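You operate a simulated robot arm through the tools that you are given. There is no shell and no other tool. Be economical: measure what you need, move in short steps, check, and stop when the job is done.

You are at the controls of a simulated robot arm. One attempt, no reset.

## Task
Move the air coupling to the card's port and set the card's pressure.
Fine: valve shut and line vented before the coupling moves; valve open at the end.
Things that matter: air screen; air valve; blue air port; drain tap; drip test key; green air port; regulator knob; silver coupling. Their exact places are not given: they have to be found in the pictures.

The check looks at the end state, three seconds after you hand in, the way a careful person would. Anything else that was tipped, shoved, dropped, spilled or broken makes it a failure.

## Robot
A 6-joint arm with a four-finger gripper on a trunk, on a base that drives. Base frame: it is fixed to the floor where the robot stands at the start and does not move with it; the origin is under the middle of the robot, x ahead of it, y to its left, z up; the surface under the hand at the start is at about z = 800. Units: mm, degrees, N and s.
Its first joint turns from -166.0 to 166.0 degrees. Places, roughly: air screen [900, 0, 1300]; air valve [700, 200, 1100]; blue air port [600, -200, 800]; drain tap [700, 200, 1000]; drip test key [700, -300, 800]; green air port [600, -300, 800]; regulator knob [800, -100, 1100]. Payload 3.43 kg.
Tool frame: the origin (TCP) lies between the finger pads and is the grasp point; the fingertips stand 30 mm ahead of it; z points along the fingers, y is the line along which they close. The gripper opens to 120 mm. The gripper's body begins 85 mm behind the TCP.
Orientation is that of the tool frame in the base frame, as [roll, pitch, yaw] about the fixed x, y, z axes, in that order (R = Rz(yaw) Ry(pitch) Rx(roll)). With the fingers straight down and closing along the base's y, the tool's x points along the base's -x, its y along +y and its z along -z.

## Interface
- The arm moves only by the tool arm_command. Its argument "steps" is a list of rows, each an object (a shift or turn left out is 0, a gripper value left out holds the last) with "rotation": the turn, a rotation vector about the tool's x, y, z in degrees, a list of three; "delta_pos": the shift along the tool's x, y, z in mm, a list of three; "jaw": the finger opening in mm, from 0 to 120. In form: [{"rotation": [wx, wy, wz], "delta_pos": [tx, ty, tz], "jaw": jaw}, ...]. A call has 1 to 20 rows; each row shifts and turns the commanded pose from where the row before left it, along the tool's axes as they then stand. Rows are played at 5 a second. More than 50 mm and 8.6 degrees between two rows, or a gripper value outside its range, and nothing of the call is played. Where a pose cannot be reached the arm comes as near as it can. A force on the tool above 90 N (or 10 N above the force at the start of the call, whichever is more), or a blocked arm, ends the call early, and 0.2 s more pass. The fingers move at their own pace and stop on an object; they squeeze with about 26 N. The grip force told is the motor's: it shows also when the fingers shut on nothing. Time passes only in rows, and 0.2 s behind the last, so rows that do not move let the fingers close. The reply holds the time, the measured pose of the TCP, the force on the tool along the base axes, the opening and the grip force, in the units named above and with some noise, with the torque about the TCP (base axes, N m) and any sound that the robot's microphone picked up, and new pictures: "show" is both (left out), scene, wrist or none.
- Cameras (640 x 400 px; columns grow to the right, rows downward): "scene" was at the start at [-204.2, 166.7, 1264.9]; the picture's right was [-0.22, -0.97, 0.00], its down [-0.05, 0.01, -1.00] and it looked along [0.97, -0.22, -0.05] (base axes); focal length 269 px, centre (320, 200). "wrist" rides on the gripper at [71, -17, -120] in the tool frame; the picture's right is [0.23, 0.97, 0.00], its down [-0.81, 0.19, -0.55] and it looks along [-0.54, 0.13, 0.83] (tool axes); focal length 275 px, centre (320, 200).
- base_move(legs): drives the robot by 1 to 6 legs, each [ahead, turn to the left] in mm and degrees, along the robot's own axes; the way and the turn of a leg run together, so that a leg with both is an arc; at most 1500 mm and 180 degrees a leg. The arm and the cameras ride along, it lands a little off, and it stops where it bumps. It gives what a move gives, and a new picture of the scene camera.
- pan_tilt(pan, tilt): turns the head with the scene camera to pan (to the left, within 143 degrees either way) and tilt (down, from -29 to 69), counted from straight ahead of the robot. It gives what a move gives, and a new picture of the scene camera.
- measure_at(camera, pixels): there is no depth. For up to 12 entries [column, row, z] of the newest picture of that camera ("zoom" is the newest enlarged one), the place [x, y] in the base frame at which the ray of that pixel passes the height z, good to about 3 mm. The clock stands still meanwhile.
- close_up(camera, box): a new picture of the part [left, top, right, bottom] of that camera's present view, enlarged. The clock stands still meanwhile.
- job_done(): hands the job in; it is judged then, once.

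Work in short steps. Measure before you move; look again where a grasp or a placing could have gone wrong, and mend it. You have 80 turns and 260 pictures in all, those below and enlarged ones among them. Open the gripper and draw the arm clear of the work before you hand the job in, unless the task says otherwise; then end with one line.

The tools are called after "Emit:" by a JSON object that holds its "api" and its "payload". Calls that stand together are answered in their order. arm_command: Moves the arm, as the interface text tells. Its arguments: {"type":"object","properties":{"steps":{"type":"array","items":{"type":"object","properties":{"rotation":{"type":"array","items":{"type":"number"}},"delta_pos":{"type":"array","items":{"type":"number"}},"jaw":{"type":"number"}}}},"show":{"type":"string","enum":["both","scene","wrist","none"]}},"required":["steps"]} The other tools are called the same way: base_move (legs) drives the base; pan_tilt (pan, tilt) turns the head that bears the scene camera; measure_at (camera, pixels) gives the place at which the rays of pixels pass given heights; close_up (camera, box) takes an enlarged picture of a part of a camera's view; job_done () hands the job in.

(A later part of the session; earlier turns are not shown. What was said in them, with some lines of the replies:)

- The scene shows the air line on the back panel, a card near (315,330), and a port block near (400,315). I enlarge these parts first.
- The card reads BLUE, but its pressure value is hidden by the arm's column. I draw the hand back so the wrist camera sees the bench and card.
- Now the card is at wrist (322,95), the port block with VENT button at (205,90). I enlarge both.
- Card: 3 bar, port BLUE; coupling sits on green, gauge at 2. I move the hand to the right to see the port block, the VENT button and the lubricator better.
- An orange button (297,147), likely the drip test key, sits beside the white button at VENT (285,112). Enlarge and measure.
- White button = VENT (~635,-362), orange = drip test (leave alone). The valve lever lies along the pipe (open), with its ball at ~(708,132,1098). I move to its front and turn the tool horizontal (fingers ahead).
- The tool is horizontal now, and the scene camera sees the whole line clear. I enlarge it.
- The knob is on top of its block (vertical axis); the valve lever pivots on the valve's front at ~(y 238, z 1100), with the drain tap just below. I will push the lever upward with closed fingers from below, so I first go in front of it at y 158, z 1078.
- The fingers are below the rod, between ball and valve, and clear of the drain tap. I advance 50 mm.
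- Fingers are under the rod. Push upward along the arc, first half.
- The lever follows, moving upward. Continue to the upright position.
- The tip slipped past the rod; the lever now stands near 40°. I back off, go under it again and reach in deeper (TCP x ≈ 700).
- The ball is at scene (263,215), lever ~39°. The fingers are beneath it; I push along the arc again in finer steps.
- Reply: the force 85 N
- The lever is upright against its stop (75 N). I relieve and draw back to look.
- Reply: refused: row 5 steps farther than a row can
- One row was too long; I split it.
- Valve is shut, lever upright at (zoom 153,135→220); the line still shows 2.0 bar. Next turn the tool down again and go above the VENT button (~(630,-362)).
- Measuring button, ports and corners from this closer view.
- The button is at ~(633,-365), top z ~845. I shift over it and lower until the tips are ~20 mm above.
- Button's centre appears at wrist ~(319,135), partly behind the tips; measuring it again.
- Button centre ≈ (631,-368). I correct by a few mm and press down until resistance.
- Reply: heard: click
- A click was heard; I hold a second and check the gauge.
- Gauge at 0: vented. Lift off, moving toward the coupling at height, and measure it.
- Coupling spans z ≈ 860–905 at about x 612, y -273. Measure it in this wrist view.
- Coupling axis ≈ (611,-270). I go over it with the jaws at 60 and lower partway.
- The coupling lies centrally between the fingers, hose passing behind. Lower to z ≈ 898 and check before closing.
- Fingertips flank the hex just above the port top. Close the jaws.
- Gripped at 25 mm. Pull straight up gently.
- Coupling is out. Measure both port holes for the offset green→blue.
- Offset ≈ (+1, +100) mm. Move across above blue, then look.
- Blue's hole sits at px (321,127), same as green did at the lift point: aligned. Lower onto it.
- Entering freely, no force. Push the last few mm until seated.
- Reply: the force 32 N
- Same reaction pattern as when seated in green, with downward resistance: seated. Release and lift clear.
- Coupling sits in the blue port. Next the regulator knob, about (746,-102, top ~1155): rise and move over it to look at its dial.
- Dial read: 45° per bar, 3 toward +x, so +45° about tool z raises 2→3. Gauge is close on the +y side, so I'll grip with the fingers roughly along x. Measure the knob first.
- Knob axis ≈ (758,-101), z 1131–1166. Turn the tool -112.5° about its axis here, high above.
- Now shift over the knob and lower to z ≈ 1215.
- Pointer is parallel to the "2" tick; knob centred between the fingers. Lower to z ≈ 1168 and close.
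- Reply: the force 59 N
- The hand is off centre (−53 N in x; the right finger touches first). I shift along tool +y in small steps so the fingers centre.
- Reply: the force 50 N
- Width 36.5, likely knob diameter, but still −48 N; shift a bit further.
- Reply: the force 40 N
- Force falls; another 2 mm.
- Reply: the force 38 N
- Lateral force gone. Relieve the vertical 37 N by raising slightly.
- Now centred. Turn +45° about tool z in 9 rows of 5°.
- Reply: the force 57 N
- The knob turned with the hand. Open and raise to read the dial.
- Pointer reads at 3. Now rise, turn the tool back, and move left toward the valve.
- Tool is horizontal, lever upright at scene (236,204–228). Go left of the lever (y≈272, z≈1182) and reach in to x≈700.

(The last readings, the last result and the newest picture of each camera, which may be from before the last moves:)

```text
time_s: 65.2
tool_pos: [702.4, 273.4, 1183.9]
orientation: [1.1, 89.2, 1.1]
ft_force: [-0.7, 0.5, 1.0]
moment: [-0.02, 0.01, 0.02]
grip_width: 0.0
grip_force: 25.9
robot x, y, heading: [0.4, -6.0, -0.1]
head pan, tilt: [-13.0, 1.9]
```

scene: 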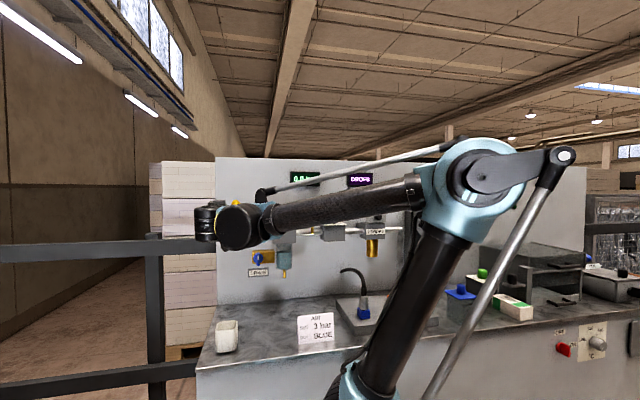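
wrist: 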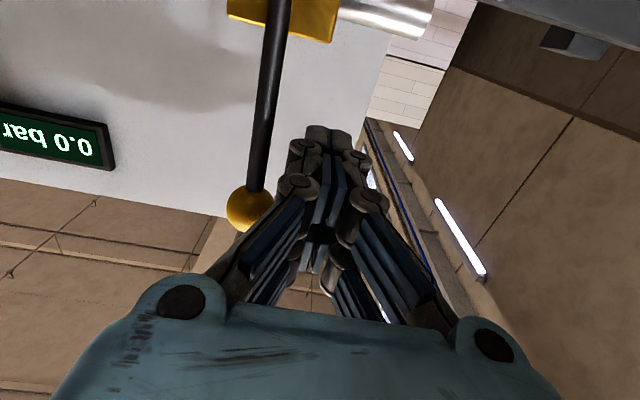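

Fingers are to the left of the rod. Sweep it over and down to horizontal.

Emit:
{"api": "arm_command", "payload": {"steps": [{"delta_pos": [2, -11, 0]}, {"delta_pos": [2, -10, 0]}, {"delta_pos": [-1, -10, 0]}, {"delta_pos": [0, -11, 0]}, {"delta_pos": [2, -11, 0]}, {"delta_pos": [3, -10, 0]}, {"delta_pos": [4, -10, 0]}, {"delta_pos": [6, -9, 0]}, {"delta_pos": [7, -8, 0]}, {"delta_pos": [7, -7, 0]}, {"delta_pos": [9, -6, 0]}, {"delta_pos": [9, -6, 0]}, {"delta_pos": [10, -4, 0]}, {"delta_pos": [8, -2, 0]}, {}]}}

Emit:
{"api": "close_up", "payload": {"camera": "scene", "box": [210, 160, 370, 290]}}

```text
time_s: 68.2
tool_pos: [691.0, 160.9, 1132.7]
orientation: [-10.8, 88.2, -10.6]
ft_force: [1.4, 0.5, 0.4]
moment: [-0.01, -0.01, -0.04]
grip_width: 0.0
grip_force: 33.5
robot x, y, heading: [2.5, -2.9, -0.1]
head pan, tilt: [-13.0, 1.9]
stopped in row 14: the force on the tool passed its limit at 108 N (the readings are from after the stop); the commanded pose is now the measured one
```

scene: 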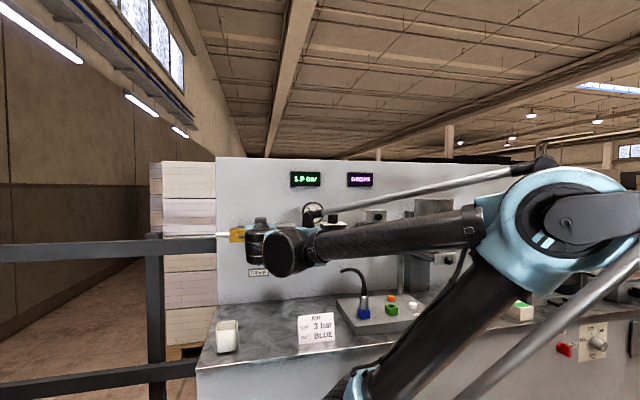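
wrist: 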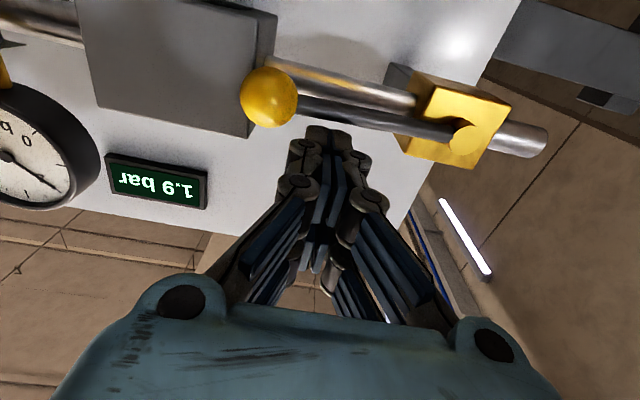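

```text
3.08 times, centred on (290, 225) of scene
```

zoom: 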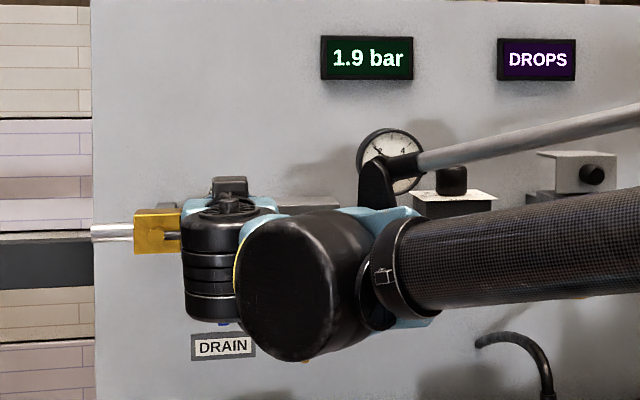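

Lever reached its stop; the screen is rising (1.9 bar). Back off and look.

Emit:
{"api": "arm_command", "payload": {"steps": [{"delta_pos": [-10, 0, 0]}, {"delta_pos": [0, 0, -40]}, {"delta_pos": [0, 0, -40]}, {"delta_pos": [-40, -15, 0]}, {"delta_pos": [-40, -15, 0]}, {"delta_pos": [-40, -15, 0]}, {"delta_pos": [-40, -15, 0]}, {}]}}

Emit:
{"api": "close_up", "payload": {"camera": "scene", "box": [210, 160, 370, 290]}}

```text
time_s: 70.0
tool_pos: [607.6, 100.8, 1300.8]
orientation: [-9.3, 88.3, -9.1]
ft_force: [0.5, -0.2, 0.1]
moment: [0.01, -0.03, 0.02]
grip_width: 0.0
grip_force: 33.3
robot x, y, heading: [1.9, -3.6, -0.1]
head pan, tilt: [-13.0, 1.9]
```

scene: 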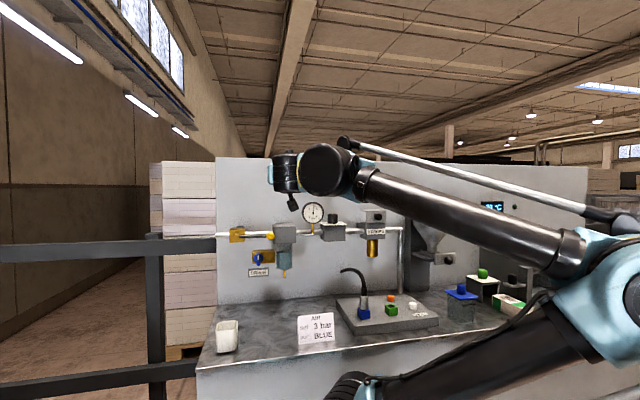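
wrist: 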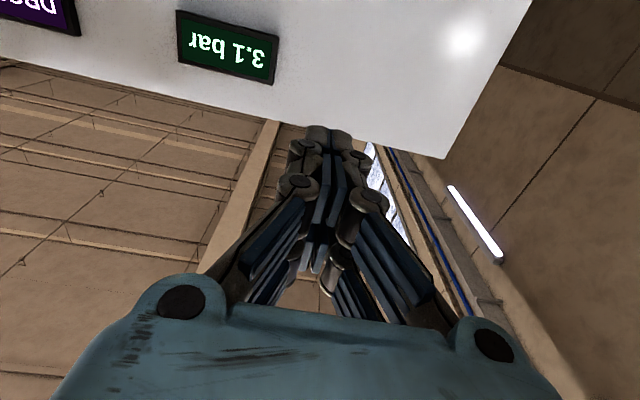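

```text
3.08 times, centred on (290, 225) of scene
```

zoom: 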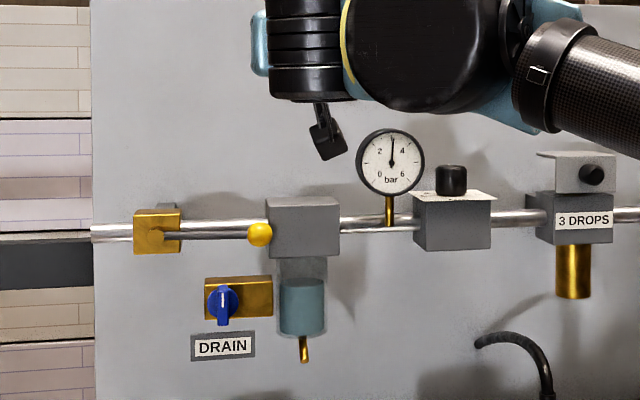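

Lever open; screen shows 3.1 bar. Turn the tool down again, waiting for the reading to settle.

Emit:
{"api": "arm_command", "payload": {"steps": [{"rotation": [0, 8.2, 0]}, {"rotation": [0, 8.2, 0]}, {"rotation": [0, 8.2, 0]}, {"rotation": [0, 8.2, 0]}, {"rotation": [0, 8.2, 0]}, {"rotation": [0, 8.2, 0]}, {"rotation": [0, 8.2, 0]}, {"rotation": [0, 8.2, 0]}, {"rotation": [0, 8.2, 0]}, {"rotation": [0, 8.2, 0]}, {"rotation": [0, 8, 0]}, {}, {}]}}

Emit:
{"api": "close_up", "payload": {"camera": "scene", "box": [260, 160, 388, 250]}}

```text
time_s: 72.8
tool_pos: [606.8, 101.9, 1300.8]
orientation: [-179.7, 1.6, -179.8]
ft_force: [0.7, -0.2, -0.2]
moment: [-0.01, 0.0, -0.04]
grip_width: 0.0
grip_force: 33.9
robot x, y, heading: [-0.0, 1.2, -0.1]
head pan, tilt: [-13.0, 1.9]
```

scene: 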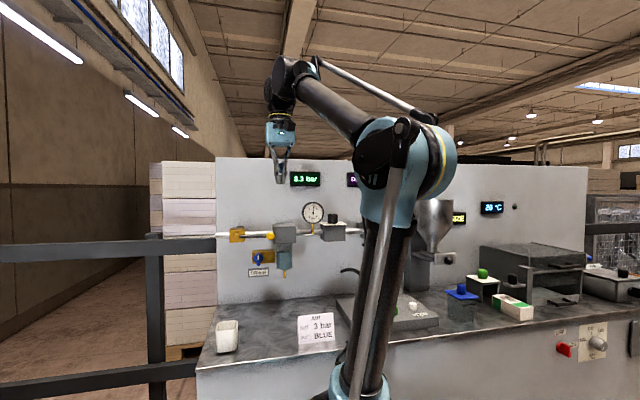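
wrist: 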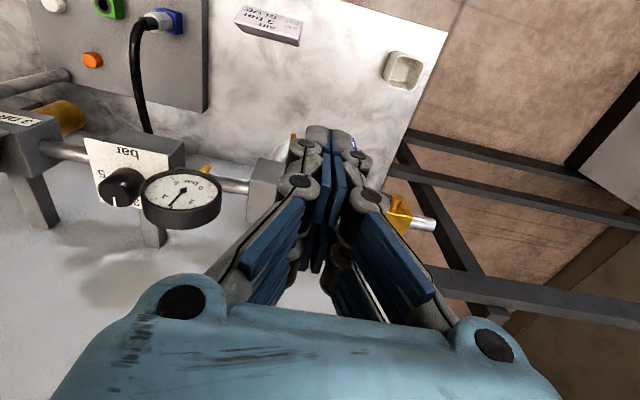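

```text
4.44 times, centred on (324, 205) of scene
```

zoom: 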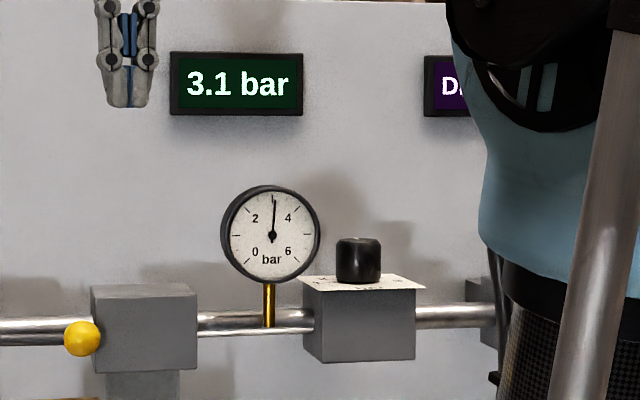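

Settled at 3.1 bar; it should be 3.0. I return over the knob for a fine correction, with the tool turned so the fingers lie along x.

Emit:
{"api": "arm_command", "payload": {"steps": [{"delta_pos": [-30, -41, 0]}, {"delta_pos": [-29, -41, 0]}, {"delta_pos": [-29, -41, 0]}, {"delta_pos": [-29, -41, 0]}, {"delta_pos": [-29, -41, 0]}, {"rotation": [0, 0, -8.18], "jaw": 64}, {"rotation": [0, 0, -8.18]}, {"rotation": [0, 0, -8.18]}, {"rotation": [0, 0, -8.18]}, {"rotation": [0, 0, -8.18]}, {"rotation": [0, 0, -8.18]}, {"rotation": [0, 0, -8.18]}, {"rotation": [0, 0, -8.18]}, {"rotation": [0, 0, -8.18]}, {"rotation": [0, 0, -8.18]}, {"rotation": [0, 0, -8.2]}, {"delta_pos": [0, 0, 40]}, {"delta_pos": [0, 0, 40]}, {}], "show": "wrist"}}

Emit:
{"api": "close_up", "payload": {"camera": "wrist", "box": [240, 80, 400, 200]}}

```text
refused: row 1 steps farther than a row can; nothing moved
```

```text
3.33 times, centred on (320, 140) of wrist
```

zoom: 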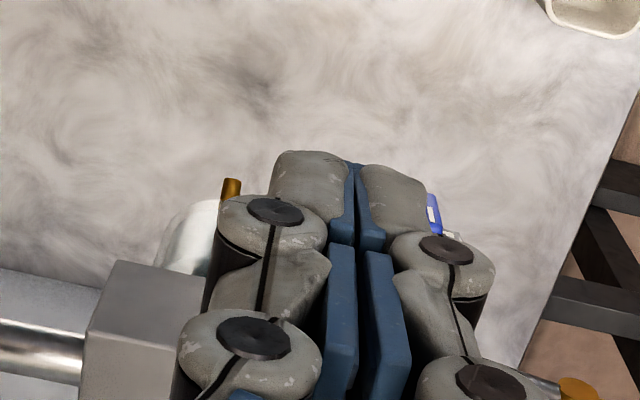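

Row slightly over 50 mm; resend with smaller rows.

Emit:
{"api": "arm_command", "payload": {"steps": [{"delta_pos": [-25, -34, 0]}, {"delta_pos": [-25, -34, 0]}, {"delta_pos": [-25, -34, 0]}, {"delta_pos": [-24, -34, 0]}, {"delta_pos": [-24, -34, 0]}, {"delta_pos": [-24, -35, 0]}, {"rotation": [0, 0, -8.18], "jaw": 64}, {"rotation": [0, 0, -8.18]}, {"rotation": [0, 0, -8.18]}, {"rotation": [0, 0, -8.18]}, {"rotation": [0, 0, -8.18]}, {"rotation": [0, 0, -8.18]}, {"rotation": [0, 0, -8.18]}, {"rotation": [0, 0, -8.18]}, {"rotation": [0, 0, -8.18]}, {"rotation": [0, 0, -8.18]}, {"rotation": [0, 0, -8.2]}, {"delta_pos": [0, 0, 40]}, {"delta_pos": [0, 0, 35]}, {}], "show": "both"}}

Emit:
{"api": "close_up", "payload": {"camera": "wrist", "box": [240, 80, 400, 200]}}

```text
time_s: 77.0
tool_pos: [756.4, -100.9, 1231.0]
orientation: [-178.4, -0.3, -89.8]
ft_force: [0.0, 0.1, 0.3]
moment: [0.04, 0.01, -0.04]
grip_width: 64.1
grip_force: 0.2
robot x, y, heading: [-0.3, -1.8, 0.1]
head pan, tilt: [-13.0, 1.9]
```

scene: 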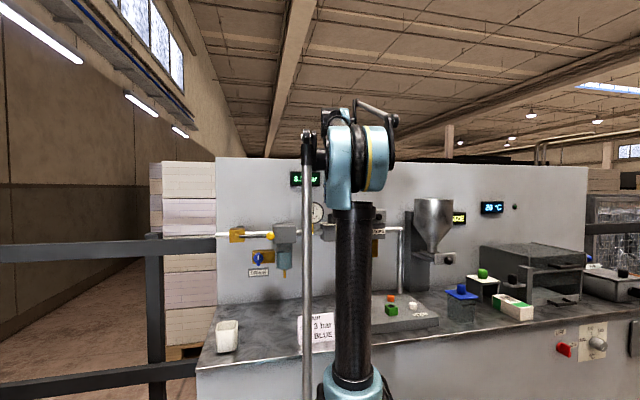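
wrist: 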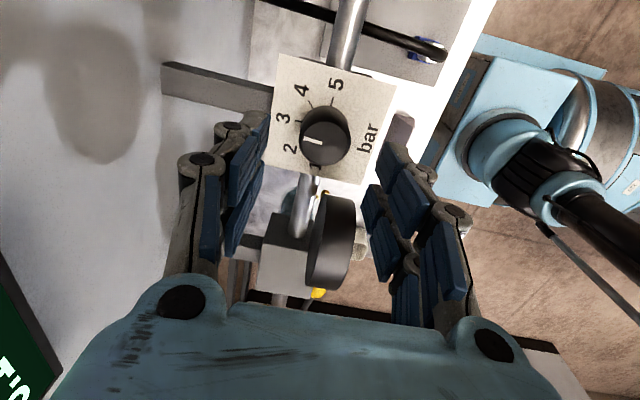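

```text
3.33 times, centred on (320, 140) of wrist
```

zoom: 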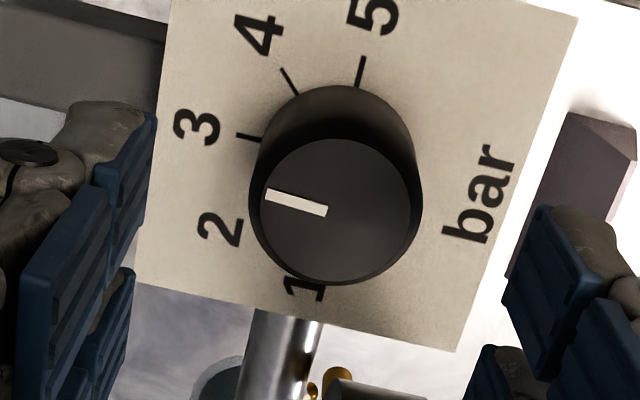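

Pointer is ~3° past the "3" tick. Lower, close and check the forces.

Emit:
{"api": "arm_command", "payload": {"steps": [{"delta_pos": [2, 1.5, 0]}, {"delta_pos": [0, 0, 30]}, {"delta_pos": [0, 0, 20]}, {"delta_pos": [0, 0, 10]}, {}, {"jaw": 30}, {}, {}], "show": "wrist"}}

```text
time_s: 78.8
tool_pos: [755.4, -104.1, 1171.5]
orientation: [-178.4, -0.4, -89.8]
ft_force: [-18.2, 3.7, -4.1]
moment: [-0.01, 0.44, 0.04]
grip_width: 40.5
grip_force: 9.2
robot x, y, heading: [0.1, -2.4, 0.0]
head pan, tilt: [-13.0, 1.9]
```

wrist: 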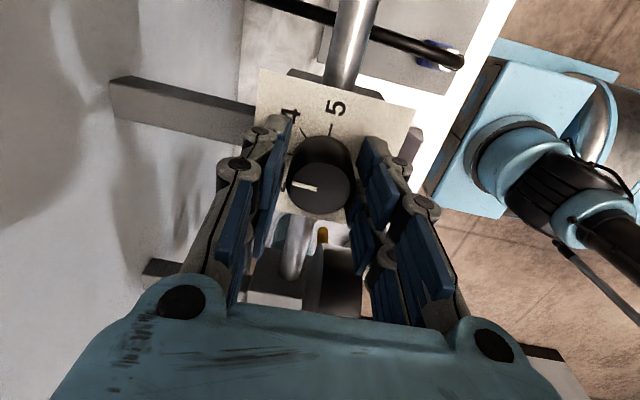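

Still ~2 mm off; shift tool +y while closing.

Emit:
{"api": "arm_command", "payload": {"steps": [{"delta_pos": [0, 1.5, 0]}, {"jaw": 0}, {"delta_pos": [0, 1, 0]}, {}, {}], "show": "none"}}

```text
time_s: 80.0
tool_pos: [753.2, -103.8, 1172.2]
orientation: [-178.4, -0.2, -89.8]
ft_force: [-12.1, 1.8, -10.6]
moment: [-0.1, 0.7, 0.03]
grip_width: 36.9
grip_force: 44.4
robot x, y, heading: [-1.9, -0.1, -0.2]
head pan, tilt: [-13.0, 1.9]
```

Gripped (36.9 mm, small side force). Turn back −3.5° and read the screen.

Emit:
{"api": "arm_command", "payload": {"steps": [{"rotation": [0, 0, -1.75]}, {"rotation": [0, 0, -1.75]}, {}, {}, {}, {}, {}], "show": "none"}}

Emit:
{"api": "close_up", "payload": {"camera": "scene", "box": [270, 160, 350, 230]}}

```text
time_s: 81.6
tool_pos: [754.7, -105.0, 1170.9]
orientation: [-178.3, -0.4, -86.4]
ft_force: [-2.3, 5.1, -2.2]
moment: [0.02, 0.49, -0.01]
grip_width: 36.8
grip_force: 45.4
robot x, y, heading: [2.6, -3.2, 0.0]
head pan, tilt: [-13.0, 1.9]
```

```text
5.71 times, centred on (310, 195) of scene
```

zoom: 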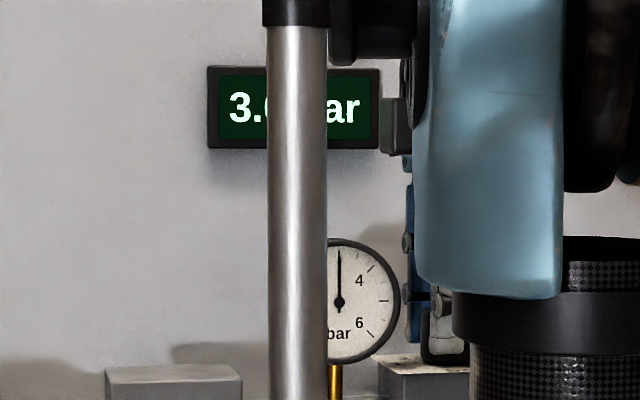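

The screen shows 3.0-ish, needle straight up at 3. Release, rise and move clear to verify.

Emit:
{"api": "arm_command", "payload": {"steps": [{"jaw": 64}, {}, {"delta_pos": [0, 0, -30]}, {"delta_pos": [0, 0, -40]}, {"delta_pos": [0, 0, -45]}, {"delta_pos": [0, 0, -45]}, {"delta_pos": [0, 45, 0]}, {"delta_pos": [0, 45, 0]}, {"delta_pos": [0, 45, 0]}, {"delta_pos": [45, 0, 0]}, {"delta_pos": [45, 0, 0]}, {"delta_pos": [45, 0, 0]}, {"delta_pos": [45, 0, 0]}, {"delta_pos": [45, 0, 0]}, {"delta_pos": [45, 0, 0]}, {"delta_pos": [45, 0, 0]}, {}]}}

Emit:
{"api": "close_up", "payload": {"camera": "scene", "box": [210, 160, 370, 290]}}

Emit:
{"api": "close_up", "payload": {"camera": "scene", "box": [200, 240, 360, 360]}}

```text
time_s: 85.2
tool_pos: [633.4, -427.5, 1329.8]
orientation: [-178.4, -0.4, -86.3]
ft_force: [0.5, 0.4, 0.3]
moment: [-0.06, -0.01, 0.0]
grip_width: 64.2
grip_force: 0.0
robot x, y, heading: [1.3, -4.9, 0.2]
head pan, tilt: [-13.0, 1.9]
```

scene: 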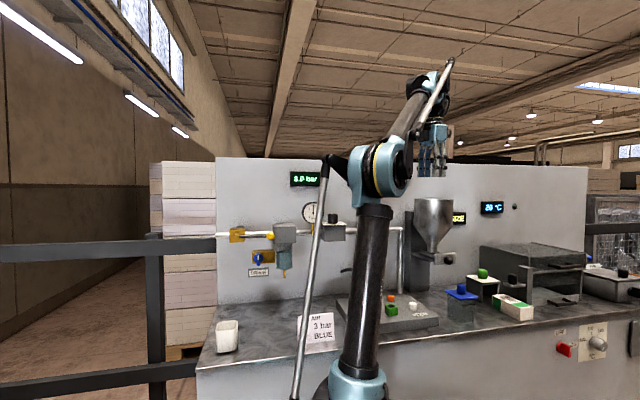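
wrist: 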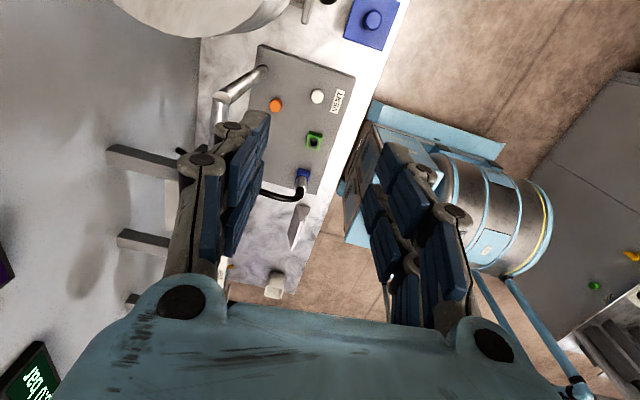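

```text
3.08 times, centred on (290, 225) of scene
```

zoom: 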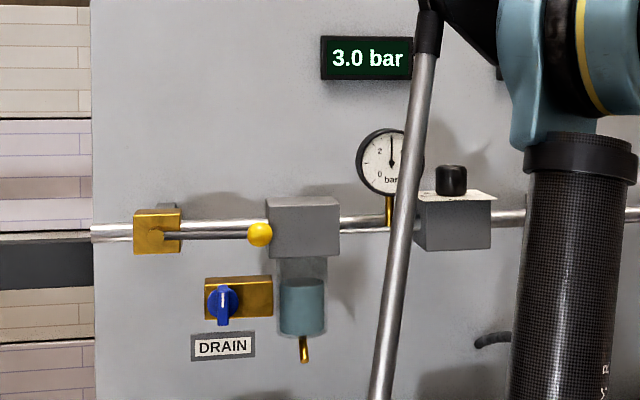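

```text
3.33 times, centred on (280, 300) of scene
```

zoom: 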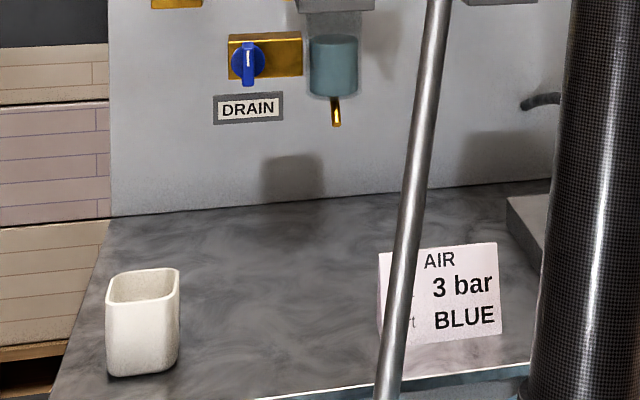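

3.0 bar, valve open. Quick check that the coupling stays seated under pressure.

Emit:
{"api": "close_up", "payload": {"camera": "wrist", "box": [240, 80, 360, 240]}}

```text
2.50 times, centred on (300, 160) of wrist
```

zoom: 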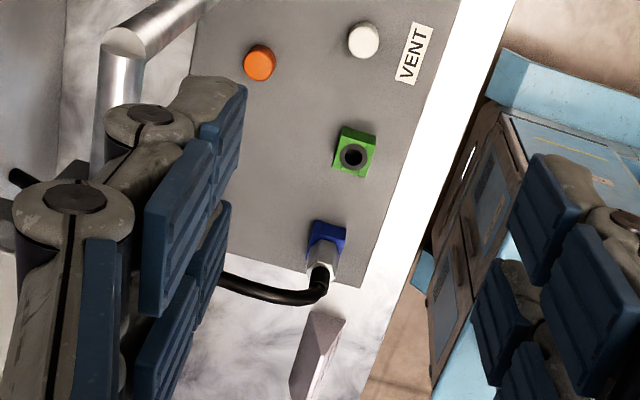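

The coupling is seated in blue, the arm is clear and the gripper is open. Handing in.

Emit:
{"api": "job_done", "payload": {}}

```text
The job is handed in.
```

The coupling is now in the blue port, the valve is open and the air screen reads 3.0 bar as the card asks; I shut the valve and vented the line to 0 bar before moving the coupling.
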